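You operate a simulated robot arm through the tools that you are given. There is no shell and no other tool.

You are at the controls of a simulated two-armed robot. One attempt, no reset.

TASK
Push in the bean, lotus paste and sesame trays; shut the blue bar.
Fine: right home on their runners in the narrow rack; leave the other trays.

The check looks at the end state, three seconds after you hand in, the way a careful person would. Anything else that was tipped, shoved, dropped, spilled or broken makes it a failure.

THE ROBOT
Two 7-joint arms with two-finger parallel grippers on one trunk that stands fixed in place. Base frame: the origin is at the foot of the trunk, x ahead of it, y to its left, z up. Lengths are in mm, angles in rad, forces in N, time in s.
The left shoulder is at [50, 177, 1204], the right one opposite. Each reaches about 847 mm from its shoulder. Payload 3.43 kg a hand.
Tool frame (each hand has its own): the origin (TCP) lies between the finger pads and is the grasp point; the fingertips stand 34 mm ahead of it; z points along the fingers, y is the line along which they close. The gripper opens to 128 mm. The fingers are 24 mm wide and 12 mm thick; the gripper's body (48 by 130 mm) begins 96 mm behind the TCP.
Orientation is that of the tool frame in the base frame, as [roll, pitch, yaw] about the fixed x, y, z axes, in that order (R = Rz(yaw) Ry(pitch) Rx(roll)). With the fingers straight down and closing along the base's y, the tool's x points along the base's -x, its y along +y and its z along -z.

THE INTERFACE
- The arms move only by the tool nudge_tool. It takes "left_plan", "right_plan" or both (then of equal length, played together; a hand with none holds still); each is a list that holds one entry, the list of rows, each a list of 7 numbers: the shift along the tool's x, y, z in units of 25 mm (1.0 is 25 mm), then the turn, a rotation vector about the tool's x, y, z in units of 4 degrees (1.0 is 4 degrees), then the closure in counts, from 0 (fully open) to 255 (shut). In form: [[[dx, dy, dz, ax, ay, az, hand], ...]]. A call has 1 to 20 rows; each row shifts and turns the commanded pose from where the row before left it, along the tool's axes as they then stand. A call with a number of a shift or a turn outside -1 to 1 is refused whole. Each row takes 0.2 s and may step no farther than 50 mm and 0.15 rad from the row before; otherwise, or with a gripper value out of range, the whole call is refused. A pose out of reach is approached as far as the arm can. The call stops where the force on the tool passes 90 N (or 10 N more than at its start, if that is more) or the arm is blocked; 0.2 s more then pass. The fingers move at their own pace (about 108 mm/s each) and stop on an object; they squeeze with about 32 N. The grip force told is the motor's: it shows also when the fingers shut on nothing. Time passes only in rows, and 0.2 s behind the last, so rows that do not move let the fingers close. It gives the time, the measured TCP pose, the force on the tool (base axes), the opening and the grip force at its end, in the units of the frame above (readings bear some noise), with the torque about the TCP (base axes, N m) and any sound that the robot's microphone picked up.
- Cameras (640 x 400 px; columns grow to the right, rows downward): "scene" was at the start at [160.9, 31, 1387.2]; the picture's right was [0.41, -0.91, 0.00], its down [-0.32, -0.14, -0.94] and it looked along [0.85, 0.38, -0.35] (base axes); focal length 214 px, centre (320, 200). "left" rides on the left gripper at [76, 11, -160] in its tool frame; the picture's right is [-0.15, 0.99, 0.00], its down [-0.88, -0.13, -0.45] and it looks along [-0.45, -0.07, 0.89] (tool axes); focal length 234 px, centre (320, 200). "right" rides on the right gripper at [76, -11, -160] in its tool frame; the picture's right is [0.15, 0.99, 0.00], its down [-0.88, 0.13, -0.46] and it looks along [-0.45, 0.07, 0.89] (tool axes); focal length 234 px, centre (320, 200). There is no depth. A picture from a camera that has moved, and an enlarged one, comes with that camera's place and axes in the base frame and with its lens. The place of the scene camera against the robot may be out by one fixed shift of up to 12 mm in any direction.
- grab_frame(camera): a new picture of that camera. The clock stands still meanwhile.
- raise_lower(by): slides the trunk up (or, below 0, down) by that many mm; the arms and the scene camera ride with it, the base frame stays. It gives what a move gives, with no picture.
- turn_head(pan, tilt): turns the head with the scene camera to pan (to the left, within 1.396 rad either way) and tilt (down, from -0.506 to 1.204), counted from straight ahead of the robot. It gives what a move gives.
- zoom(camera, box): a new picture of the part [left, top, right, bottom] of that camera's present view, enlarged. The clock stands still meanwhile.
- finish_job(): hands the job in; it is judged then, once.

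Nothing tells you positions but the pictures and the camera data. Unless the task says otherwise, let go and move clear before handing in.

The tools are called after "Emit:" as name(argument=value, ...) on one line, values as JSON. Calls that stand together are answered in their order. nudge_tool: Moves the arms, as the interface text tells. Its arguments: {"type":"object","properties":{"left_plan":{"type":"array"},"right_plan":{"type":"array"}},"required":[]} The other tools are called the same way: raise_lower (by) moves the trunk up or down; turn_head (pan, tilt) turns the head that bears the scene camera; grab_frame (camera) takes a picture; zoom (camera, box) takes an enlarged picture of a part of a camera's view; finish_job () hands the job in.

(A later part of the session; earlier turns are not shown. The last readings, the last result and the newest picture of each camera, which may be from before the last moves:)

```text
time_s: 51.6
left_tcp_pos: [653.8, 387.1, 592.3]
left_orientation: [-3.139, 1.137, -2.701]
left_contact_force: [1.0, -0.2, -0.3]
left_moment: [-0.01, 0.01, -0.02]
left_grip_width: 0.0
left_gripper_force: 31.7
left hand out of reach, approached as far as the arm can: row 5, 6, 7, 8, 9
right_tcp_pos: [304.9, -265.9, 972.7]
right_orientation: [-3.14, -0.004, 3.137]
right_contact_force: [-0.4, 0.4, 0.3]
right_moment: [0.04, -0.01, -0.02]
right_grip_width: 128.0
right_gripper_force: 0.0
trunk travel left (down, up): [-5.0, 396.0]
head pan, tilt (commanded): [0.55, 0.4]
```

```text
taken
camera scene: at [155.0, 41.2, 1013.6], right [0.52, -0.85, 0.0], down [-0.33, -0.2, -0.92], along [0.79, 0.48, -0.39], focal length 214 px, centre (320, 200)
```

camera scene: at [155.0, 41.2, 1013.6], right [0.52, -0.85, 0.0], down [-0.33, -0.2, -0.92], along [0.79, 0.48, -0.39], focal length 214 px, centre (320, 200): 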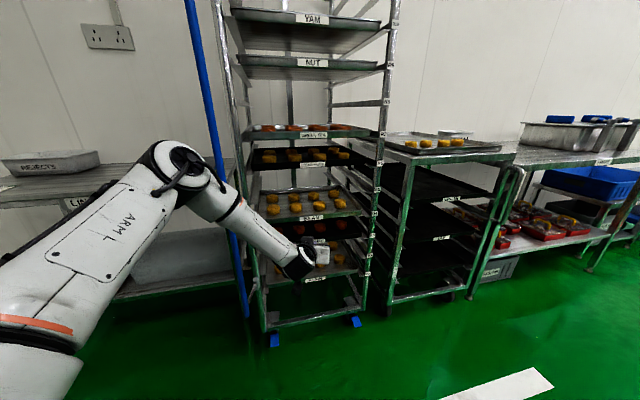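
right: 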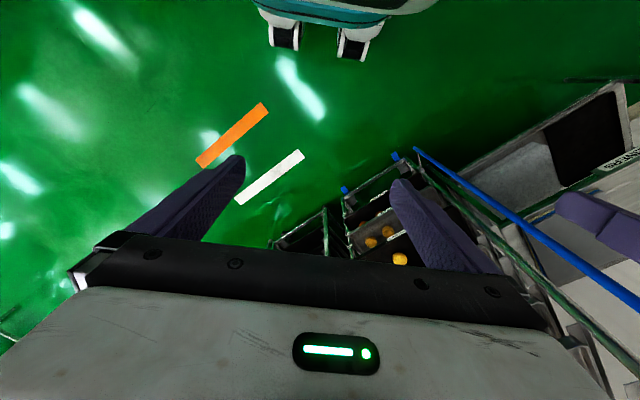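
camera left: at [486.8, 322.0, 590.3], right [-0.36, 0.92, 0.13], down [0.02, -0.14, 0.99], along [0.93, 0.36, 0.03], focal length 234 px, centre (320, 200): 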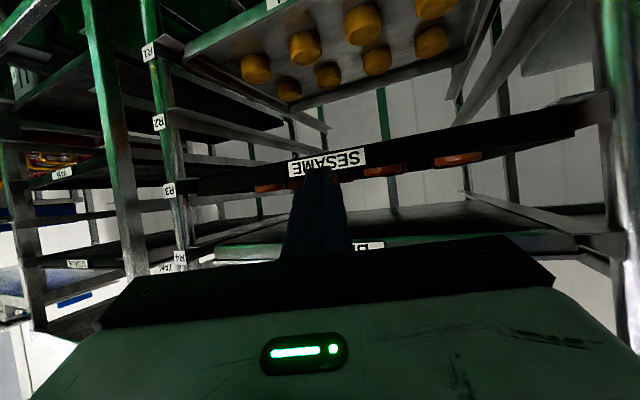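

Flattening makes the limit worse (drift to t≈189, z≈592), so I should go the other way: steeper fingers. I'll pitch to about 60° down here, clear of the tray, and see whether the arm can follow freely.

Emit:
nudge_tool(left_plan=[[[0, 0, 0, 0, 1, 0, 255], [0, 0, 0, 0, 1, 0, 255], [0, 0, 0, 0, 1, 0, 255], [0, 0, 0, 0, 1, 0, 255], [0, 0, 0, 0, 1, 0, 255], [0, 0, 0, 0, 1, 0, 255], [0, 0, 0, 0, 1, 0, 255], [0, 0, 0, 0, 1, 0, 255], [0, 0, 0, 0, 1, 0, 255]]])

Emit:
grab_frame(camera="scene")

Emit:
grab_frame(camera="left")

```text
time_s: 53.6
left_tcp_pos: [652.1, 387.2, 594.1]
left_orientation: [-3.14, 0.508, -2.705]
left_contact_force: [0.3, 0.3, 0.3]
left_moment: [-0.02, 0.02, 0.01]
left_grip_width: 0.0
left_gripper_force: 31.8
right_tcp_pos: [304.4, -265.0, 972.1]
right_orientation: [-3.14, -0.005, 3.136]
right_contact_force: [0.1, 0.0, -0.6]
right_moment: [0.03, -0.02, 0.01]
right_grip_width: 127.8
right_gripper_force: 0.1
trunk travel left (down, up): [-5.0, 396.0]
head pan, tilt (commanded): [0.55, 0.4]
```

```text
taken
camera scene: at [154.9, 41.2, 1013.6], right [0.52, -0.85, 0.0], down [-0.33, -0.2, -0.92], along [0.79, 0.48, -0.39], focal length 214 px, centre (320, 200)
```

scene: 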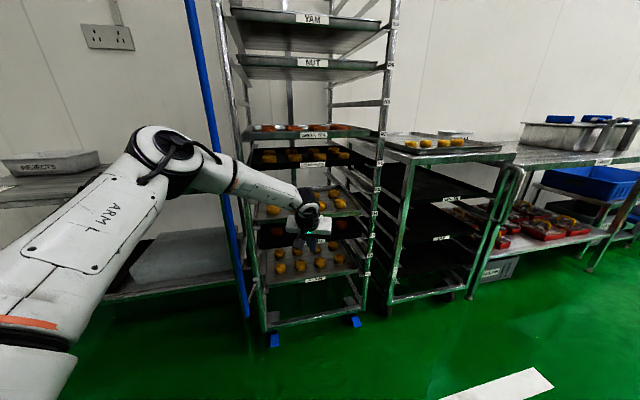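

```text
taken
camera left: at [516.7, 335.4, 696.5], right [-0.3, 0.95, 0.07], down [0.55, 0.12, 0.83], along [0.78, 0.29, -0.56], focal length 234 px, centre (320, 200)
```

left: 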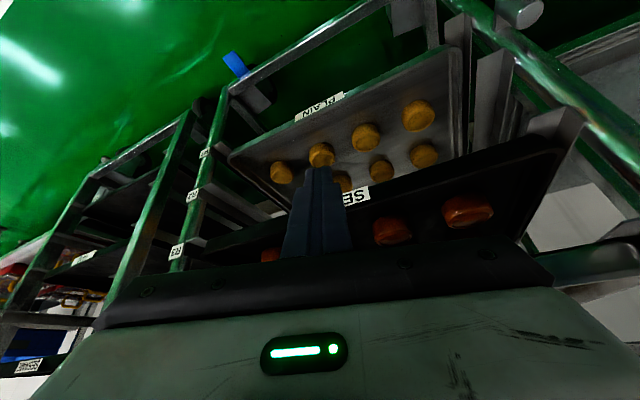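

At 60° down the pose is reached exactly. Now I'll shift right to the centre line and to SESAME's mid-height, still about 34 mm short of it.

Emit:
nudge_tool(left_plan=[[[-0.06, -0.313, 0.125, 0, 0, 0, 255], [-0.06, -0.313, 0.125, 0, 0, 0, 255], [-0.06, -0.313, 0.125, 0, 0, 0, 255]]])

Emit:
grab_frame(camera="left")

```text
time_s: 54.4
left_tcp_pos: [664.1, 370.1, 591.1]
left_orientation: [-3.138, 0.51, -2.7]
left_contact_force: [0.1, 0.5, -0.8]
left_moment: [0.02, -0.01, 0.01]
left_grip_width: 0.0
left_gripper_force: 31.8
left hand out of reach, approached as far as the arm can: row 3
right_tcp_pos: [305.7, -264.6, 972.8]
right_orientation: [-3.139, -0.006, 3.138]
right_contact_force: [0.8, -0.4, -0.3]
right_moment: [0.0, 0.02, -0.03]
right_grip_width: 128.0
right_gripper_force: 0.0
trunk travel left (down, up): [-5.0, 396.0]
head pan, tilt (commanded): [0.55, 0.4]
```

```text
taken
camera left: at [528.2, 319.0, 692.8], right [-0.3, 0.95, 0.07], down [0.55, 0.12, 0.83], along [0.78, 0.29, -0.56], focal length 234 px, centre (320, 200)
```

left: 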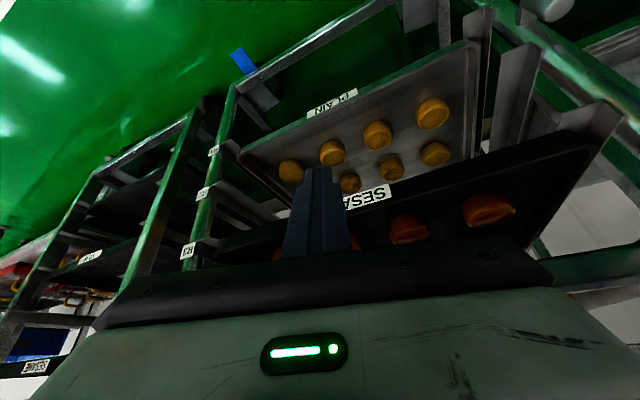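

The arm stops at about t=208 here. The reach sphere seems to favour a middle pitch, so I'll set the fingers to about 37° down, lower slightly and try the remaining 12 mm from there.

Emit:
nudge_tool(left_plan=[[[0, 0, 0, 0, -1, 0, 255], [0, 0, 0, 0, -1, 0, 255], [0, 0, 0, 0, -1, 0, 255], [0, 0, 0, 0, -1, 0, 255], [0, 0, 0, 0, -1, 0, 255], [0, 0, 0, 0, -1, 0, 255]]])

```text
time_s: 55.8
left_tcp_pos: [663.8, 371.0, 591.2]
left_orientation: [-3.137, 0.93, -2.7]
left_contact_force: [-1.7, 0.0, 0.5]
left_moment: [-0.02, 0.0, 0.03]
left_grip_width: 0.0
left_gripper_force: 31.9
right_tcp_pos: [305.0, -265.2, 970.7]
right_orientation: [-3.14, -0.005, 3.137]
right_contact_force: [-0.4, 0.2, -0.1]
right_moment: [-0.04, 0.03, -0.01]
right_grip_width: 128.0
right_gripper_force: 0.1
trunk travel left (down, up): [-5.0, 396.0]
head pan, tilt (commanded): [0.55, 0.4]
```

The 37° pose is reached exactly. I'll lower 16 mm and close most of the gap to SESAME.

Emit:
nudge_tool(left_plan=[[[0.12, 0, 0.2, 0, 0, 0, 255], [0.12, 0.05, 0.25, 0, 0, 0, 255], [-0.15, 0.12, 0.35, 0, 0, 0, 255], [-0.15, 0.13, 0.35, 0, 0, 0, 255]]])

Emit:
grab_frame(camera="left")

```text
time_s: 56.8
left_tcp_pos: [677.1, 392.4, 582.8]
left_orientation: [-3.138, 0.929, -2.703]
left_contact_force: [-0.4, 0.1, 0.0]
left_moment: [-0.01, 0.01, 0.01]
left_grip_width: 0.1
left_gripper_force: 32.4
left hand out of reach, approached as far as the arm can: row 2, 3, 4
right_tcp_pos: [305.9, -265.1, 972.9]
right_orientation: [-3.141, -0.007, 3.138]
right_contact_force: [0.6, 0.9, 0.8]
right_moment: [0.01, -0.02, 0.02]
right_grip_width: 128.1
right_gripper_force: 0.0
trunk travel left (down, up): [-5.0, 396.0]
head pan, tilt (commanded): [0.55, 0.4]
```

```text
taken
camera left: at [513.2, 329.1, 616.4], right [-0.34, 0.93, 0.12], down [0.2, -0.05, 0.98], along [0.92, 0.36, -0.17], focal length 234 px, centre (320, 200)
```

left: 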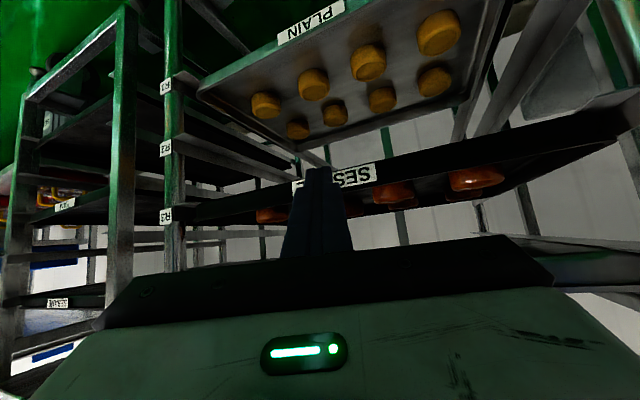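

The arm still resists going lower or further right, and I suspect the last wrist joint is near its roll limit with the camera underneath. Rolling the hand about its own axis doesn't matter for pushing, so I'll back off and roll it 40° to see if that frees the arm.

Emit:
nudge_tool(left_plan=[[[0.3, -0.13, -0.45, 0, 0, 0, 255], [0.3, -0.13, -0.45, 0, 0, 0, 255], [0, 0, 0, 0, 0, 1, 255], [0, 0, 0, 0, 0, 1, 255], [0, 0, 0, 0, 0, 1, 255], [0, 0, 0, 0, 0, 1, 255], [0, 0, 0, 0, 0, 1, 255], [0, 0, 0, 0, 0, 1, 255], [0, 0, 0, 0, 0, 1, 255], [0, 0, 0, 0, 0, 1, 255], [0, 0, 0, 0, 0, 1, 255], [0, 0, 0, 0, 0, 1, 255]]])

Emit:
grab_frame(camera="scene")

Emit:
grab_frame(camera="left")

```text
time_s: 59.4
left_tcp_pos: [653.4, 373.9, 582.5]
left_orientation: [2.433, 0.659, 2.629]
left_contact_force: [1.1, 0.2, -0.8]
left_moment: [0.0, 0.01, 0.0]
left_grip_width: 0.3
left_gripper_force: 32.1
right_tcp_pos: [304.6, -264.7, 972.0]
right_orientation: [-3.14, -0.005, 3.136]
right_contact_force: [1.0, 0.3, 0.6]
right_moment: [-0.01, 0.01, -0.01]
right_grip_width: 128.1
right_gripper_force: 0.1
trunk travel left (down, up): [-5.0, 396.0]
head pan, tilt (commanded): [0.55, 0.4]
```

```text
taken
camera scene: at [155.0, 41.2, 1013.6], right [0.52, -0.85, 0.0], down [-0.33, -0.2, -0.92], along [0.79, 0.48, -0.39], focal length 214 px, centre (320, 200)
```

scene: 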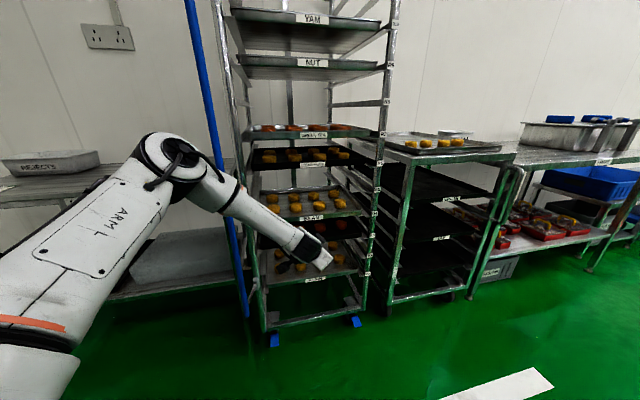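

```text
taken
camera left: at [484.3, 358.6, 638.3], right [0.13, 0.79, 0.6], down [0.27, -0.61, 0.75], along [0.95, 0.07, -0.29], focal length 234 px, centre (320, 200)
```

left: 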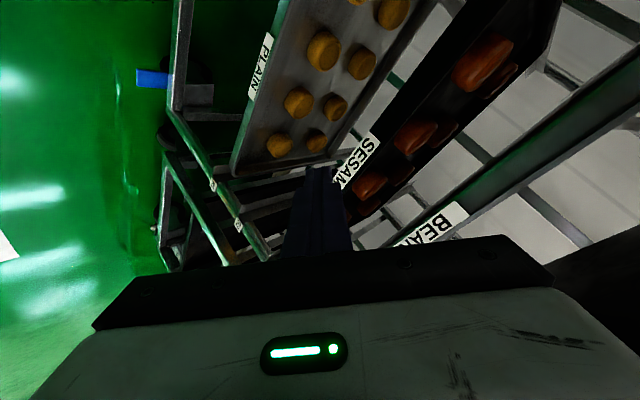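

The roll was followed exactly, and the scene shows the hand clear of everything. I'll now lower to SESAME's mid-height, re-centre and move in 20 mm to test whether the limit is gone.

Emit:
nudge_tool(left_plan=[[[0.09, -0.16, 0.157, 0, 0, 0, 255], [0.09, -0.16, 0.157, 0, 0, 0, 255], [-0.085, 0.25, 0.3, 0, 0, 0, 255], [-0.085, 0.25, 0.3, 0, 0, 0, 255]]])

```text
time_s: 60.4
left_tcp_pos: [668.0, 386.8, 577.6]
left_orientation: [2.435, 0.659, 2.63]
left_contact_force: [-0.2, 0.6, 0.7]
left_moment: [0.01, -0.03, 0.01]
left_grip_width: 0.1
left_gripper_force: 31.7
left hand out of reach, approached as far as the arm can: row 4
right_tcp_pos: [305.5, -265.4, 970.0]
right_orientation: [-3.141, -0.005, 3.137]
right_contact_force: [0.3, 0.1, 0.1]
right_moment: [0.0, -0.02, 0.0]
right_grip_width: 127.9
right_gripper_force: 0.1
trunk travel left (down, up): [-5.0, 396.0]
head pan, tilt (commanded): [0.55, 0.4]
```

Still a limit, and rolling made no difference, so it is a question of where the wrist can go. It should be able to finish this push about 27 mm left of the tray's centre, so I'll unroll, return to 45° and line up there.

Emit:
nudge_tool(left_plan=[[[0, 0, -0.3, 0, 0, -1, 255], [0, 0, 0, 0, 0, -1, 255], [0, 0, 0, 0, 0, -1, 255], [0, 0, 0, 0, 0, -1, 255], [0, 0, 0, 0, 0, -1, 255], [0, 0, 0, 0, 0, -1, 255], [0, 0, 0, 0, 0, -1, 255], [0, 0, 0, 0, 0, -1, 255], [0, 0, 0, 0, 0, -1, 255], [0, 0, 0, 0, 0, -1, 255], [0, 0.25, 0, 0, 1, 0, 255], [0, 0.25, 0, 0, 1, 0, 255]]])

Emit:
raise_lower(by=-5)

Emit:
grab_frame(camera="left")

```text
time_s: 63.0
left_tcp_pos: [655.8, 396.4, 579.7]
left_orientation: [-3.14, 0.787, -2.699]
left_contact_force: [-0.9, -0.1, -1.0]
left_moment: [-0.02, 0.01, 0.04]
left_grip_width: 0.0
left_gripper_force: 31.8
right_tcp_pos: [304.6, -263.9, 972.6]
right_orientation: [-3.139, -0.006, 3.136]
right_contact_force: [0.2, -0.1, -1.2]
right_moment: [0.02, 0.06, 0.0]
right_grip_width: 128.1
right_gripper_force: 0.1
trunk travel left (down, up): [-5.0, 396.0]
head pan, tilt (commanded): [0.55, 0.4]
```

```text
time_s: 63.5
left_tcp_pos: [656.5, 397.5, 576.1]
left_orientation: [-3.139, 0.788, -2.703]
left_contact_force: [0.5, 0.2, -0.4]
left_moment: [0.01, 0.01, -0.02]
left_grip_width: 0.0
left_gripper_force: 32.0
right_tcp_pos: [303.9, -265.2, 966.8]
right_orientation: [-3.139, -0.005, 3.135]
right_contact_force: [-0.1, 0.4, 0.2]
right_moment: [-0.02, 0.03, 0.0]
right_grip_width: 128.0
right_gripper_force: 0.1
trunk travel left (down, up): [0.0, 401.0]
head pan, tilt (commanded): [0.55, 0.4]
```

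```text
taken
camera left: at [499.6, 336.0, 633.9], right [-0.33, 0.94, 0.1], down [0.32, 0.01, 0.95], along [0.89, 0.34, -0.31], focal length 234 px, centre (320, 200)
```

left: 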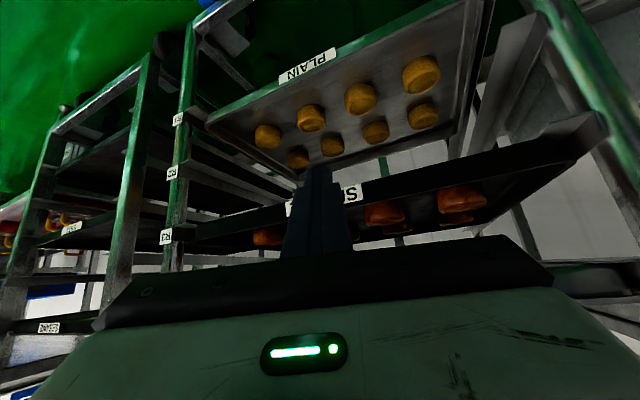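

I'm at t≈183, z≈576 with the lead edge about 19 mm short of SESAME. I'll advance in small steps and check that the hand tracks straight.

Emit:
nudge_tool(left_plan=[[[-0.16, 0.081, 0.16, 0, 0, 0, 255], [-0.16, 0.081, 0.16, 0, 0, 0, 255], [-0.16, 0.081, 0.16, 0, 0, 0, 255], [-0.05, 0.027, 0.05, 0, 0, 0, 255]]])

Emit:
zoom(camera="left", box=[140, 120, 340, 280])

Emit:
zoom(camera="left", box=[460, 60, 640, 220])

```text
time_s: 64.5
left_tcp_pos: [670.8, 411.3, 576.0]
left_orientation: [-3.14, 0.789, -2.701]
left_contact_force: [-0.6, 0.0, 0.0]
left_moment: [0.0, -0.02, -0.01]
left_grip_width: 0.1
left_gripper_force: 32.3
right_tcp_pos: [305.1, -263.8, 966.6]
right_orientation: [-3.139, -0.005, 3.136]
right_contact_force: [-0.7, 0.6, 0.1]
right_moment: [-0.02, -0.02, -0.01]
right_grip_width: 127.9
right_gripper_force: 0.0
trunk travel left (down, up): [0.0, 401.0]
head pan, tilt (commanded): [0.55, 0.4]
```

```text
2.50 times, centred on (240, 200) of left
camera zoom: at [514.3, 350.2, 634.2], right [-0.33, 0.94, 0.1], down [0.32, 0.01, 0.95], along [0.89, 0.34, -0.31], focal length 585 px, centre (520, 200)
```

zoom: 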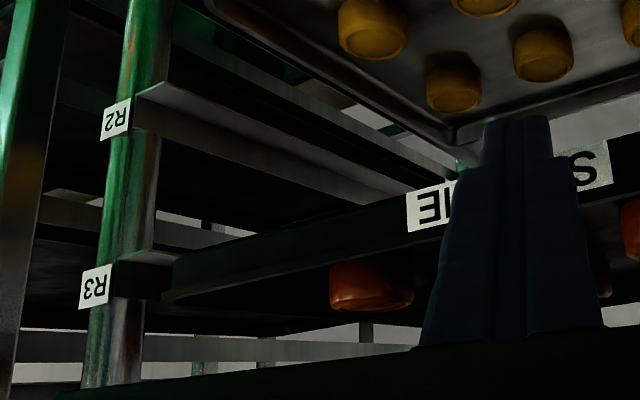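

```text
2.50 times, centred on (550, 140) of left
camera zoom: at [514.3, 350.2, 634.2], right [-0.33, 0.94, 0.1], down [0.32, 0.01, 0.95], along [0.89, 0.34, -0.31], focal length 585 px, centre (-255, 350)
```

zoom: 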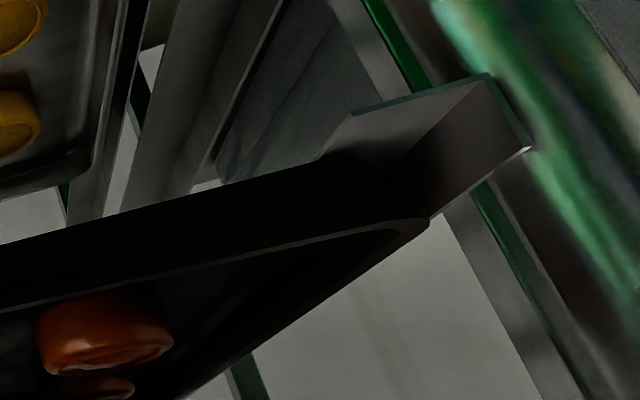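

The hand tracks straight here (s=765, t=183, z=576) and SESAME measures S≈800, so the lead edge is just about to touch. I'll push the last 11 mm in 3 mm steps.

Emit:
nudge_tool(left_plan=[[[-0.08, 0.04, 0.08, 0, 0, 0, 255], [-0.08, 0.04, 0.08, 0, 0, 0, 255], [-0.08, 0.04, 0.08, 0, 0, 0, 255], [-0.06, 0.03, 0.06, 0, 0, 0, 255]]])

Emit:
grab_frame(camera="left")

```text
time_s: 65.5
left_tcp_pos: [678.0, 418.8, 577.3]
left_orientation: [-3.141, 0.789, -2.705]
left_contact_force: [-3.2, -2.3, 2.6]
left_moment: [0.03, -0.04, 0.02]
left_grip_width: 0.0
left_gripper_force: 32.2
right_tcp_pos: [304.1, -265.2, 966.9]
right_orientation: [-3.14, -0.004, 3.137]
right_contact_force: [0.7, -0.1, 1.0]
right_moment: [-0.04, 0.03, 0.0]
right_grip_width: 128.0
right_gripper_force: 0.0
trunk travel left (down, up): [0.0, 401.0]
head pan, tilt (commanded): [0.55, 0.4]
```

```text
taken
camera left: at [521.2, 358.2, 634.9], right [-0.33, 0.94, 0.1], down [0.32, 0.01, 0.95], along [0.89, 0.34, -0.31], focal length 234 px, centre (320, 200)
```

left: 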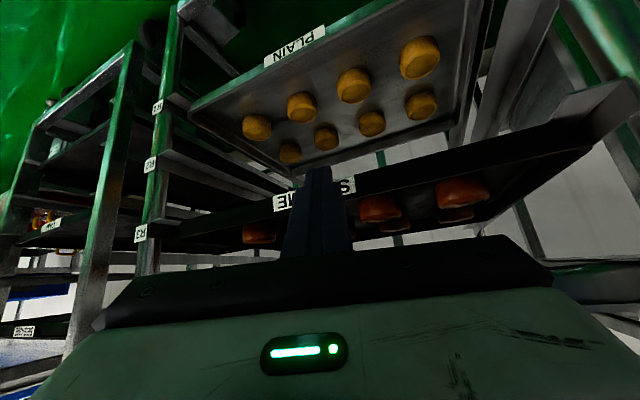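

SESAME's front should now be at about 810. I'll back straight off and compare SESAME, BEAN and PLAIN.

Emit:
nudge_tool(left_plan=[[[0.3, -0.15, -0.3, 0, 0, 0, 255], [0.53, -0.27, -0.53, 0, 0, 0, 255], [0.53, -0.27, -0.53, 0, 0, 0, 255], [0.53, -0.27, -0.53, 0, 0, 0, 255], [0.53, -0.27, -0.53, 0, 0, 0, 255], [0.53, -0.27, -0.53, 0, 0, 0, 255], [0.53, -0.27, -0.53, 0, 0, 0, 255]]])

Emit:
grab_frame(camera="left")

Emit:
zoom(camera="scene", box=[220, 170, 400, 290])

Emit:
grab_frame(camera="scene")

```text
time_s: 67.1
left_tcp_pos: [586.2, 325.2, 576.1]
left_orientation: [-3.138, 0.788, -2.702]
left_contact_force: [-0.6, -0.1, 0.8]
left_moment: [0.01, -0.02, -0.02]
left_grip_width: 0.1
left_gripper_force: 31.4
right_tcp_pos: [305.1, -264.8, 967.5]
right_orientation: [-3.139, -0.005, 3.136]
right_contact_force: [0.5, -0.3, -0.2]
right_moment: [0.02, -0.01, -0.02]
right_grip_width: 128.1
right_gripper_force: 0.0
trunk travel left (down, up): [0.0, 401.0]
head pan, tilt (commanded): [0.55, 0.4]
```

```text
taken
camera left: at [429.4, 264.7, 634.1], right [-0.33, 0.94, 0.1], down [0.32, 0.01, 0.95], along [0.89, 0.34, -0.31], focal length 234 px, centre (320, 200)
```

left: 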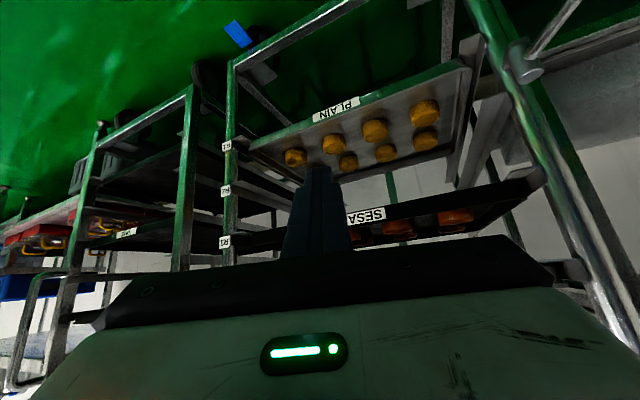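

```text
3.33 times, centred on (310, 230) of scene
camera zoom: at [155.0, 41.2, 1008.6], right [0.52, -0.85, 0.0], down [-0.33, -0.2, -0.92], along [0.79, 0.48, -0.39], focal length 715 px, centre (353, 100)
```

zoom: 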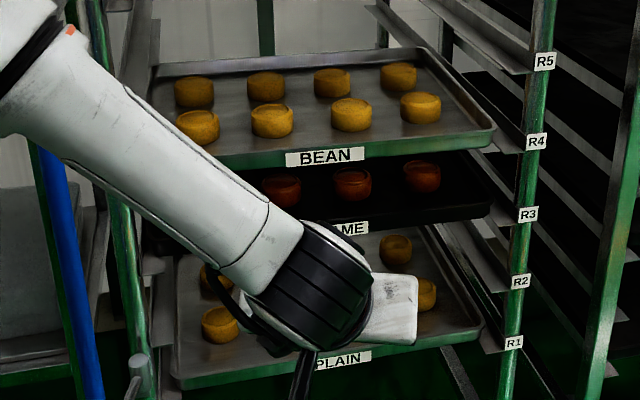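

```text
taken
camera scene: at [155.0, 41.2, 1008.6], right [0.52, -0.85, 0.0], down [-0.33, -0.2, -0.92], along [0.79, 0.48, -0.39], focal length 214 px, centre (320, 200)
```

scene: 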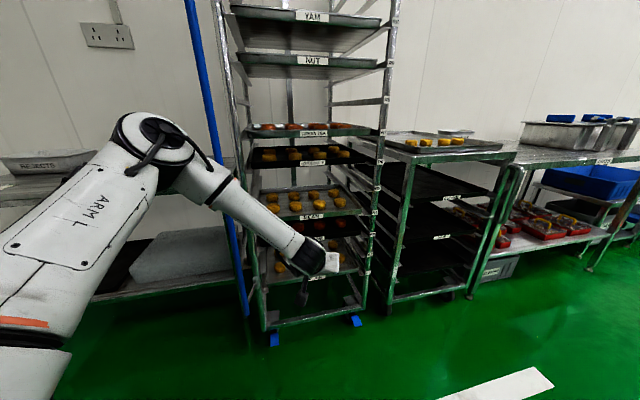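

SESAME's corner now lines up with PLAIN's to about 3 mm, and BEAN is at the same depth though a few millimetres left. Next is LOTUS PASTE, which I want to draw back about 12 mm: I'll rise in front of the rack, then level and roll the hand so the fingers can clamp its front edge from above and below.

Emit:
nudge_tool(left_plan=[[[-0.95, 0, -0.95, 0, 0, 0, 255], [-0.95, 0, -0.95, 0, 0, 0, 255], [-0.95, 0, -0.95, 0, 0, 0, 255], [-0.95, 0, -0.95, 0, 0, 0, 255], [-0.95, 0, -0.95, 0, 0, 0, 255], [-0.95, 0, -0.95, 0, 0, 0, 255], [-0.7, 0, -0.7, 0, 0, 0, 255]]])

Emit:
grab_frame(camera="scene")

Emit:
grab_frame(camera="left")

```text
time_s: 68.7
left_tcp_pos: [586.0, 326.0, 803.2]
left_orientation: [-3.141, 0.786, -2.703]
left_contact_force: [0.9, 0.3, -0.6]
left_moment: [0.0, 0.0, 0.03]
left_grip_width: 0.0
left_gripper_force: 32.1
right_tcp_pos: [304.4, -264.6, 966.5]
right_orientation: [-3.14, -0.004, 3.136]
right_contact_force: [0.9, -0.6, -0.5]
right_moment: [0.01, -0.02, -0.05]
right_grip_width: 127.8
right_gripper_force: 0.1
trunk travel left (down, up): [0.0, 401.0]
head pan, tilt (commanded): [0.55, 0.4]
```

```text
taken
camera scene: at [155.0, 41.2, 1008.5], right [0.52, -0.85, 0.0], down [-0.33, -0.2, -0.92], along [0.79, 0.48, -0.39], focal length 214 px, centre (320, 200)
```

scene: 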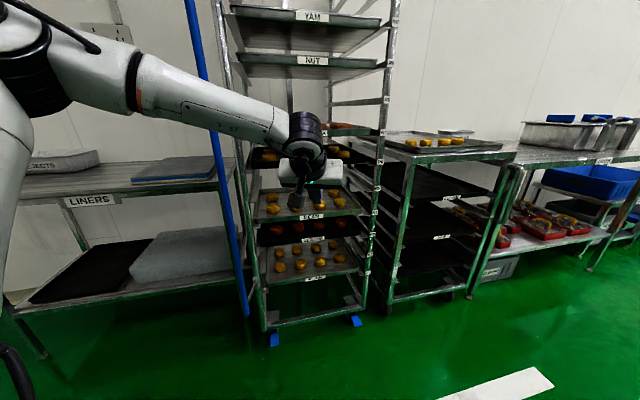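

```text
taken
camera left: at [429.1, 265.6, 860.7], right [-0.33, 0.94, 0.1], down [0.33, 0.01, 0.95], along [0.89, 0.34, -0.31], focal length 234 px, centre (320, 200)
```

left: 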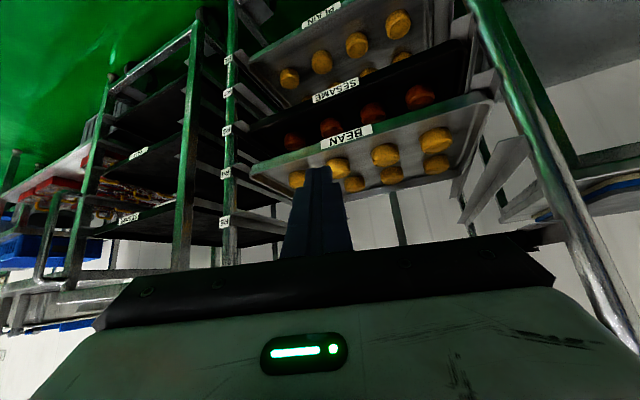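

The lower trays are now in full view of both cameras. I'll zoom in to check BEAN, SESAME and PLAIN before going on.

Emit:
zoom(camera="scene", box=[230, 180, 390, 290])

Emit:
zoom(camera="scene", box=[230, 180, 300, 300])

Emit:
zoom(camera="scene", box=[330, 180, 390, 290])

Emit:
zoom(camera="left", box=[210, 0, 510, 220])

```text
3.64 times, centred on (310, 235) of scene
camera zoom: at [155.0, 41.2, 1008.5], right [0.52, -0.85, 0.0], down [-0.33, -0.2, -0.92], along [0.79, 0.48, -0.39], focal length 780 px, centre (356, 73)
```

zoom: 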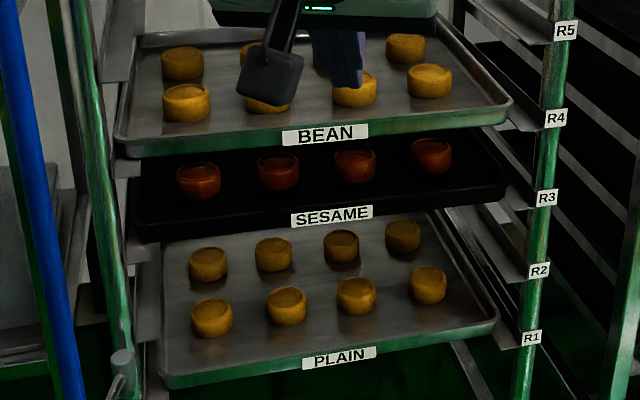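

```text
3.33 times, centred on (265, 240) of scene
camera zoom: at [155.0, 41.2, 1008.5], right [0.52, -0.85, 0.0], down [-0.33, -0.2, -0.92], along [0.79, 0.48, -0.39], focal length 715 px, centre (503, 67)
```

zoom: 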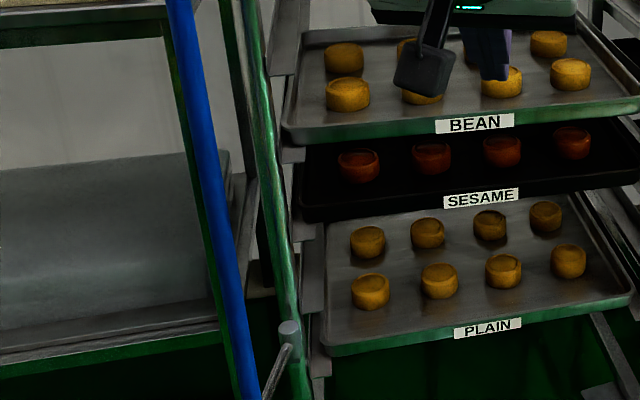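

```text
3.64 times, centred on (360, 235) of scene
camera zoom: at [155.0, 41.2, 1008.5], right [0.52, -0.85, 0.0], down [-0.33, -0.2, -0.92], along [0.79, 0.48, -0.39], focal length 780 px, centre (174, 73)
```

zoom: 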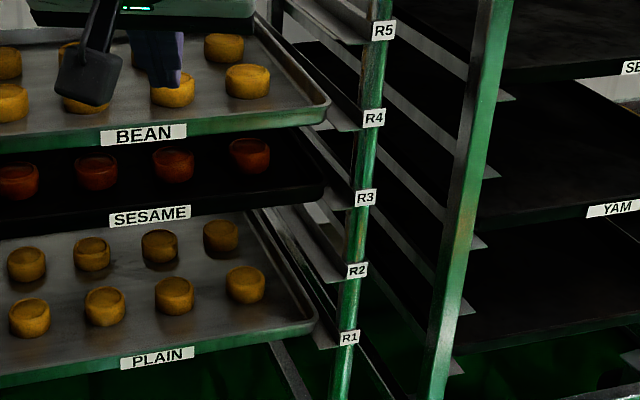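

```text
1.82 times, centred on (360, 110) of left
camera zoom: at [429.1, 265.6, 860.7], right [-0.33, 0.94, 0.1], down [0.33, 0.01, 0.95], along [0.89, 0.34, -0.31], focal length 426 px, centre (247, 364)
```

zoom: 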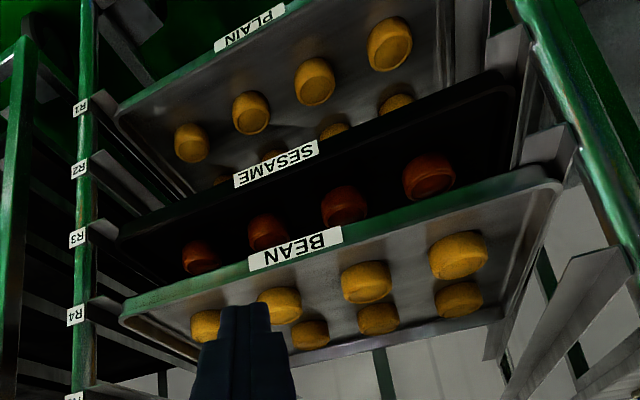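

The scene view hints that BEAN and SESAME may still be a few millimetres proud, which disagrees slightly with the hand camera. I'll zoom tightly on each corner to get accurate readings.

Emit:
zoom(camera="scene", box=[240, 205, 290, 236])

Emit:
zoom(camera="scene", box=[240, 230, 290, 261])

Emit:
zoom(camera="scene", box=[240, 262, 290, 293])

Emit:
zoom(camera="scene", box=[330, 192, 380, 223])

Emit:
zoom(camera="scene", box=[330, 215, 380, 246])

Emit:
zoom(camera="scene", box=[330, 250, 380, 281])

```text
12.80 times, centred on (265, 220) of scene
camera zoom: at [155.0, 41.2, 1008.5], right [0.52, -0.85, 0.0], down [-0.33, -0.2, -0.92], along [0.79, 0.48, -0.39], focal length 2745 px, centre (1024, -62)
```

zoom: 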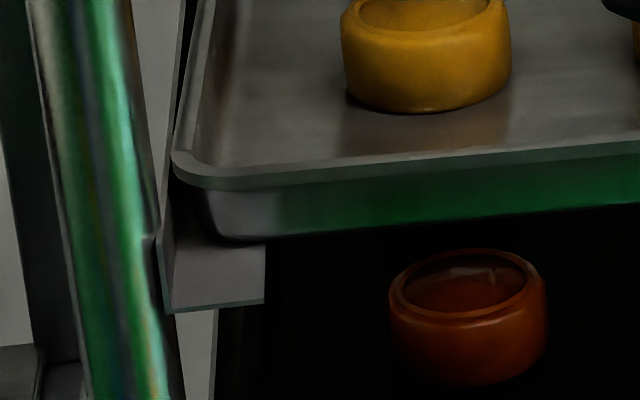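

```text
12.80 times, centred on (265, 246) of scene
camera zoom: at [155.0, 41.2, 1008.5], right [0.52, -0.85, 0.0], down [-0.33, -0.2, -0.92], along [0.79, 0.48, -0.39], focal length 2745 px, centre (1024, -382)
```

zoom: 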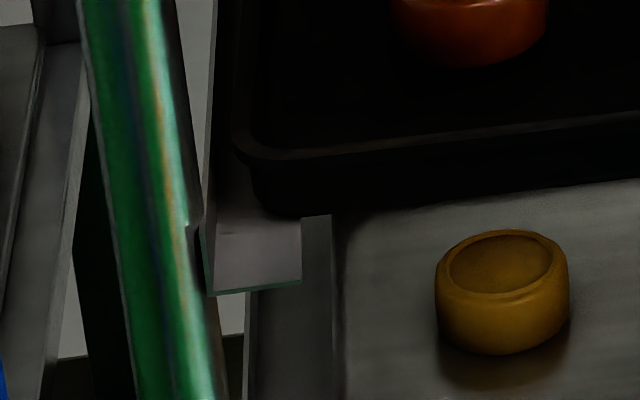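

```text
12.80 times, centred on (265, 278) of scene
camera zoom: at [155.0, 41.2, 1008.5], right [0.52, -0.85, 0.0], down [-0.33, -0.2, -0.92], along [0.79, 0.48, -0.39], focal length 2745 px, centre (1024, -792)
```

zoom: 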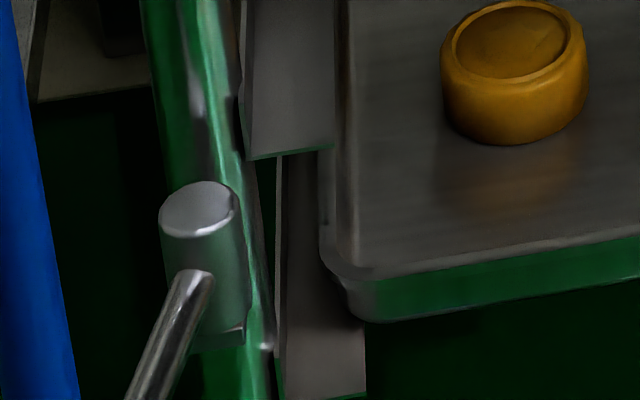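

```text
12.80 times, centred on (355, 208) of scene
camera zoom: at [155.0, 41.2, 1008.5], right [0.52, -0.85, 0.0], down [-0.33, -0.2, -0.92], along [0.79, 0.48, -0.39], focal length 2745 px, centre (-128, 104)
```

zoom: 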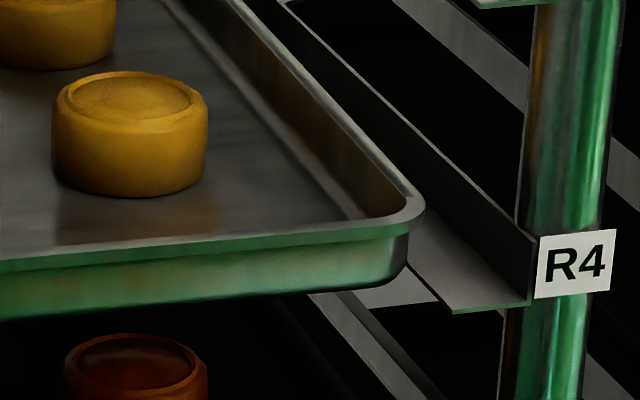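

```text
12.80 times, centred on (355, 230) of scene
camera zoom: at [155.0, 41.2, 1008.5], right [0.52, -0.85, 0.0], down [-0.33, -0.2, -0.92], along [0.79, 0.48, -0.39], focal length 2745 px, centre (-128, -190)
```

zoom: 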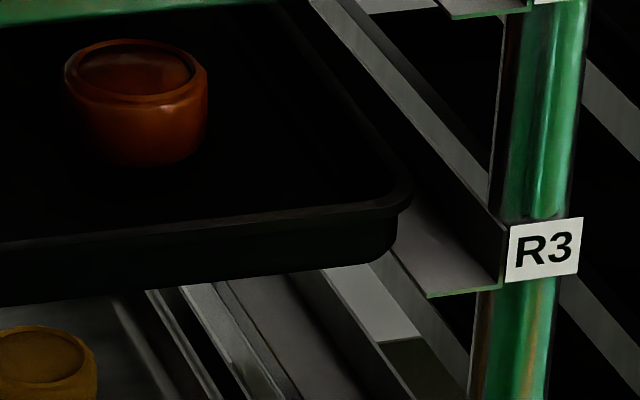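

```text
12.80 times, centred on (355, 266) of scene
camera zoom: at [155.0, 41.2, 1008.5], right [0.52, -0.85, 0.0], down [-0.33, -0.2, -0.92], along [0.79, 0.48, -0.39], focal length 2745 px, centre (-128, -638)
```

zoom: 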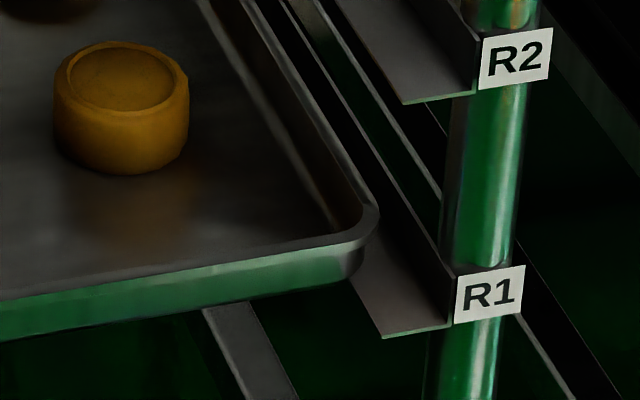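

At this magnification the trays and runner ends are clear. BEAN, SESAME and PLAIN have the same mean depth (about 693 in scene units), each resting on both runners; BEAN and SESAME are about 1° askew and 6–8 mm left, within the runners' side guides. Now for LOTUS PASTE: I'll level the hand and raise it to that tray's height.

Emit:
nudge_tool(left_plan=[[[-0.2, 0, -0.1, 0, -0.9375, 0, 255], [-0.2, 0, -0.1, 0, -0.9375, 0, 255], [-0.2, 0, -0.1, 0, -0.9375, 0, 255], [-0.15, 0, 0, 0, -0.9375, 0, 255], [-0.15, 0, 0, 0, -0.9375, 0, 255], [-0.15, 0, 0, 0, -0.9375, 0, 255], [-0.1, 0, 0, 0, -0.9375, 0, 255], [-0.1, 0, 0, 0, -0.9375, 0, 255], [-0.1, 0, 0, 0, -0.9375, 0, 255], [0, 0, 0, 0, -0.9375, 0, 255], [0, 0, 0, 0, -0.9375, 0, 255], [0, 0, 0, 0, -0.9375, 0, 255]]])

Emit:
grab_frame(camera="left")

Emit:
zoom(camera="scene", box=[220, 100, 400, 220])

```text
time_s: 71.3
left_tcp_pos: [597.1, 331.4, 835.2]
left_orientation: [-0.37, 1.567, 0.066]
left_contact_force: [0.1, -0.8, 0.6]
left_moment: [0.02, 0.03, 0.01]
left_grip_width: 0.0
left_gripper_force: 32.0
right_tcp_pos: [305.4, -265.5, 967.3]
right_orientation: [-3.141, -0.002, 3.136]
right_contact_force: [-0.1, -0.6, -0.3]
right_moment: [0.0, -0.03, 0.01]
right_grip_width: 128.1
right_gripper_force: 0.0
trunk travel left (down, up): [0.0, 401.0]
head pan, tilt (commanded): [0.55, 0.4]
```

```text
taken
camera left: at [446.6, 274.0, 757.5], right [-0.42, 0.9, 0.15], down [-0.36, -0.31, 0.88], along [0.83, 0.32, 0.45], focal length 234 px, centre (320, 200)
```

left: 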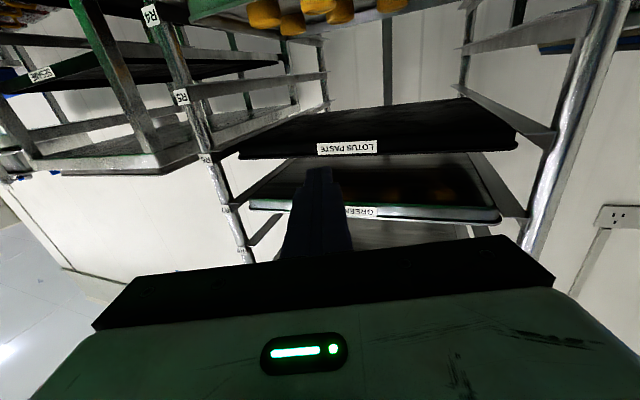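

```text
3.33 times, centred on (310, 160) of scene
camera zoom: at [155.0, 41.2, 1008.6], right [0.52, -0.85, 0.0], down [-0.33, -0.2, -0.92], along [0.79, 0.48, -0.39], focal length 715 px, centre (353, 333)
```

zoom: 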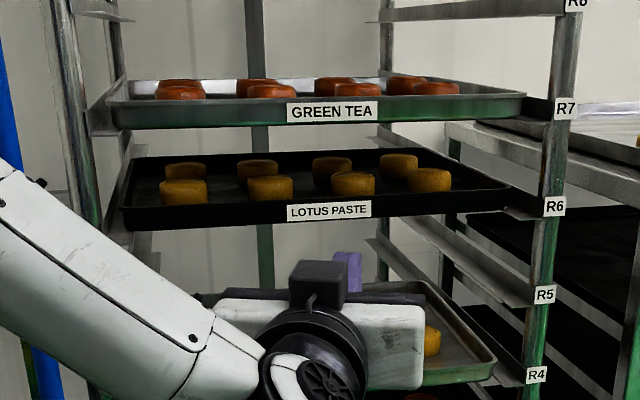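

LOTUS PASTE and GREEN TEA are now both unobstructed from the scene camera. I'll zoom on their corners and runner ends to measure the excess depth accurately.

Emit:
zoom(camera="scene", box=[232, 115, 282, 146])

Emit:
zoom(camera="scene", box=[232, 145, 282, 176])

Emit:
zoom(camera="scene", box=[340, 115, 390, 146])

Emit:
zoom(camera="scene", box=[340, 142, 390, 173])

```text
12.80 times, centred on (257, 130) of scene
camera zoom: at [155.0, 41.2, 1008.6], right [0.52, -0.85, 0.0], down [-0.33, -0.2, -0.92], along [0.79, 0.48, -0.39], focal length 2745 px, centre (1126, 1090)
```

zoom: 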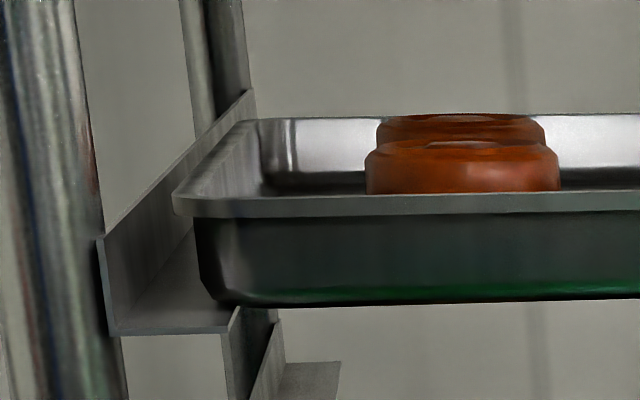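

```text
12.80 times, centred on (257, 160) of scene
camera zoom: at [155.0, 41.2, 1008.6], right [0.52, -0.85, 0.0], down [-0.33, -0.2, -0.92], along [0.79, 0.48, -0.39], focal length 2745 px, centre (1126, 706)
```

zoom: 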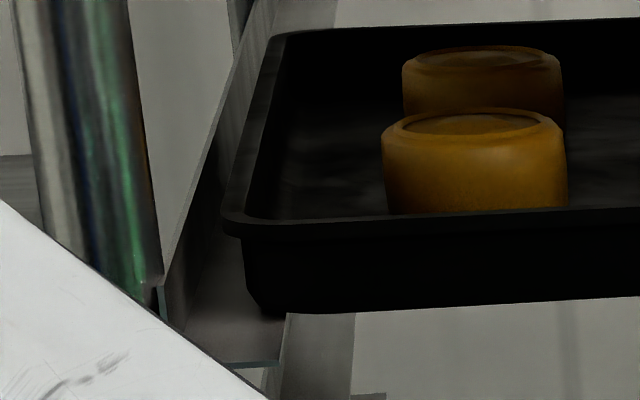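

```text
12.80 times, centred on (365, 130) of scene
camera zoom: at [155.0, 41.2, 1008.6], right [0.52, -0.85, 0.0], down [-0.33, -0.2, -0.92], along [0.79, 0.48, -0.39], focal length 2745 px, centre (-256, 1090)
```

zoom: 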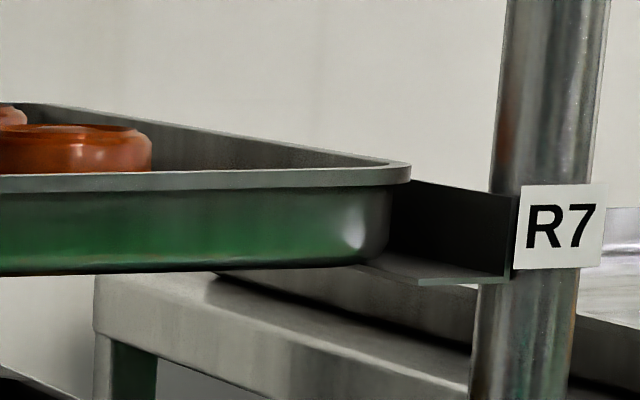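

```text
12.80 times, centred on (365, 158) of scene
camera zoom: at [155.0, 41.2, 1008.6], right [0.52, -0.85, 0.0], down [-0.33, -0.2, -0.92], along [0.79, 0.48, -0.39], focal length 2745 px, centre (-256, 744)
```

zoom: 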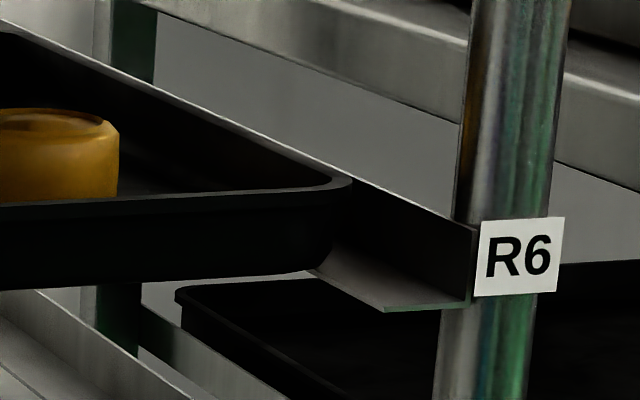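

Rim spans from the high zoom: GREEN TEA and PLAIN match exactly (.584), SESAME is within about 1 mm, BEAN about 4 mm proud, and LOTUS PASTE about 13 mm too deep. I'll roll the level hand 90° so its fingers close vertically and can clamp LOTUS PASTE's front edge.

Emit:
nudge_tool(left_plan=[[[0, 0, 0, 0, 0, 1, 255], [0, 0, 0, 0, 0, 1, 255], [0, 0, 0, 0, 0, 1, 255], [0, 0, 0, 0, 0, 1, 255], [0, 0, 0, 0, 0, 1, 255], [0, 0, 0, 0, 0, 1, 255], [0, 0, 0, 0, 0, 1, 255], [0, 0, 0, 0, 0, 1, 255], [0, 0, 0, 0, 0, 1, 255], [0, 0, 0, 0, 0, 1, 255], [0, 0, 0, 0, 0, 1, 255], [0, 0, 0, 0, 0, 1, 255], [0, 0, 0, 0, 0, 1, 255], [0, 0, 0, 0, 0, 1, 255], [0, 0, 0, 0, 0, 1, 255], [0, 0, 0, 0, 0, 1, 255], [0, 0, 0, 0, 0, 1, 255], [0, 0, 0, 0, 0, 1, 255], [0, 0, 0, 0, 0, 1, 255], [0, 0, 0, 0, 0, 1, 255]]])

Emit:
nudge_tool(left_plan=[[[0, 0, 0, 0, 0, 0.9, 255], [0, 0, 0, 0, 0, 0.8, 255], [0, 0, 0, 0, 0, 0.8, 255]]])

Emit:
grab_frame(camera="left")

Emit:
grab_frame(camera="scene")

```text
time_s: 75.5
left_tcp_pos: [597.1, 331.4, 834.9]
left_orientation: [1.569, 0.172, 2.01]
left_contact_force: [0.2, 0.8, -0.8]
left_moment: [0.01, 0.02, 0.0]
left_grip_width: 0.0
left_gripper_force: 32.2
right_tcp_pos: [304.1, -265.2, 966.4]
right_orientation: [-3.14, -0.007, 3.136]
right_contact_force: [-0.2, -0.5, -0.2]
right_moment: [0.0, -0.03, 0.0]
right_grip_width: 128.2
right_gripper_force: 0.1
trunk travel left (down, up): [0.0, 401.0]
head pan, tilt (commanded): [0.55, 0.4]
```

```text
time_s: 76.3
left_tcp_pos: [595.7, 331.6, 835.5]
left_orientation: [1.571, 0.0, 2.008]
left_contact_force: [0.1, 0.0, 0.0]
left_moment: [-0.01, -0.03, 0.01]
left_grip_width: 0.0
left_gripper_force: 31.9
right_tcp_pos: [304.3, -264.5, 966.8]
right_orientation: [-3.141, -0.006, 3.138]
right_contact_force: [0.7, -0.1, 0.7]
right_moment: [0.0, -0.02, 0.03]
right_grip_width: 128.3
right_gripper_force: 0.0
trunk travel left (down, up): [0.0, 401.0]
head pan, tilt (commanded): [0.55, 0.4]
```

```text
taken
camera left: at [418.2, 332.1, 845.8], right [0.06, -0.13, 0.99], down [-0.04, -0.99, -0.13], along [1.0, -0.03, -0.06], focal length 234 px, centre (320, 200)
```

left: 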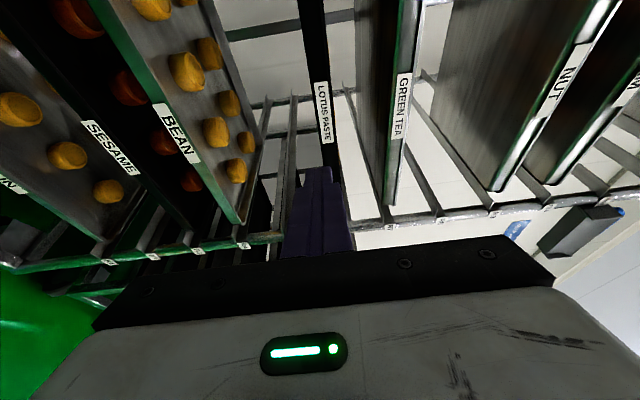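

```text
taken
camera scene: at [155.0, 41.2, 1008.6], right [0.52, -0.85, 0.0], down [-0.33, -0.2, -0.92], along [0.79, 0.48, -0.39], focal length 214 px, centre (320, 200)
```

scene: 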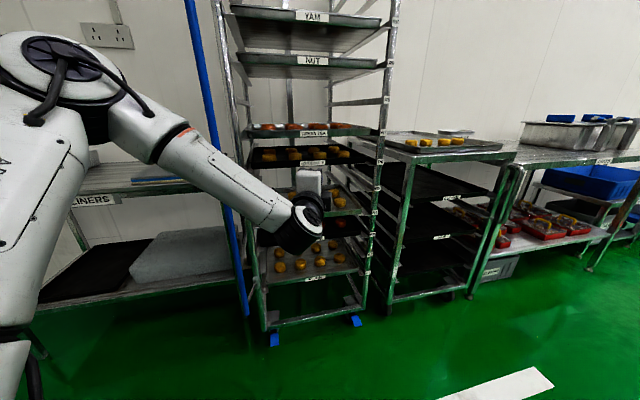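

The hand is level with the fingers closing vertically. LOTUS PASTE appears edge-on at about the hand camera's own height; I'll zoom to measure its rim and bottom heights.

Emit:
zoom(camera="left", box=[270, 60, 370, 180])

Emit:
zoom(camera="left", box=[270, 0, 370, 80])

```text
3.33 times, centred on (320, 120) of left
camera zoom: at [418.2, 332.1, 845.8], right [0.06, -0.13, 0.99], down [-0.04, -0.99, -0.13], along [1.0, -0.03, -0.06], focal length 781 px, centre (320, 467)
```

zoom: 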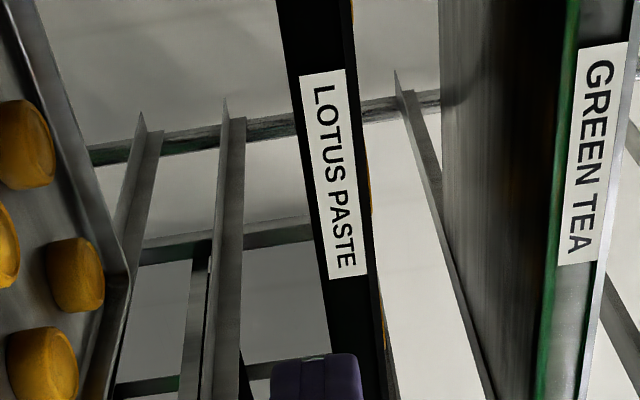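

```text
5.00 times, centred on (320, 40) of left
camera zoom: at [418.2, 332.1, 845.8], right [0.06, -0.13, 0.99], down [-0.04, -0.99, -0.13], along [1.0, -0.03, -0.06], focal length 1171 px, centre (320, 1000)
```

zoom: 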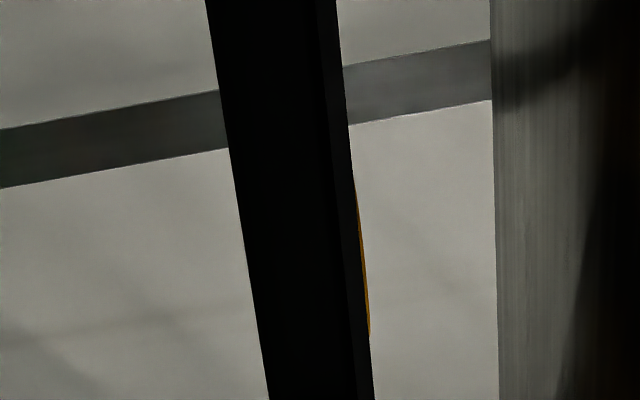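

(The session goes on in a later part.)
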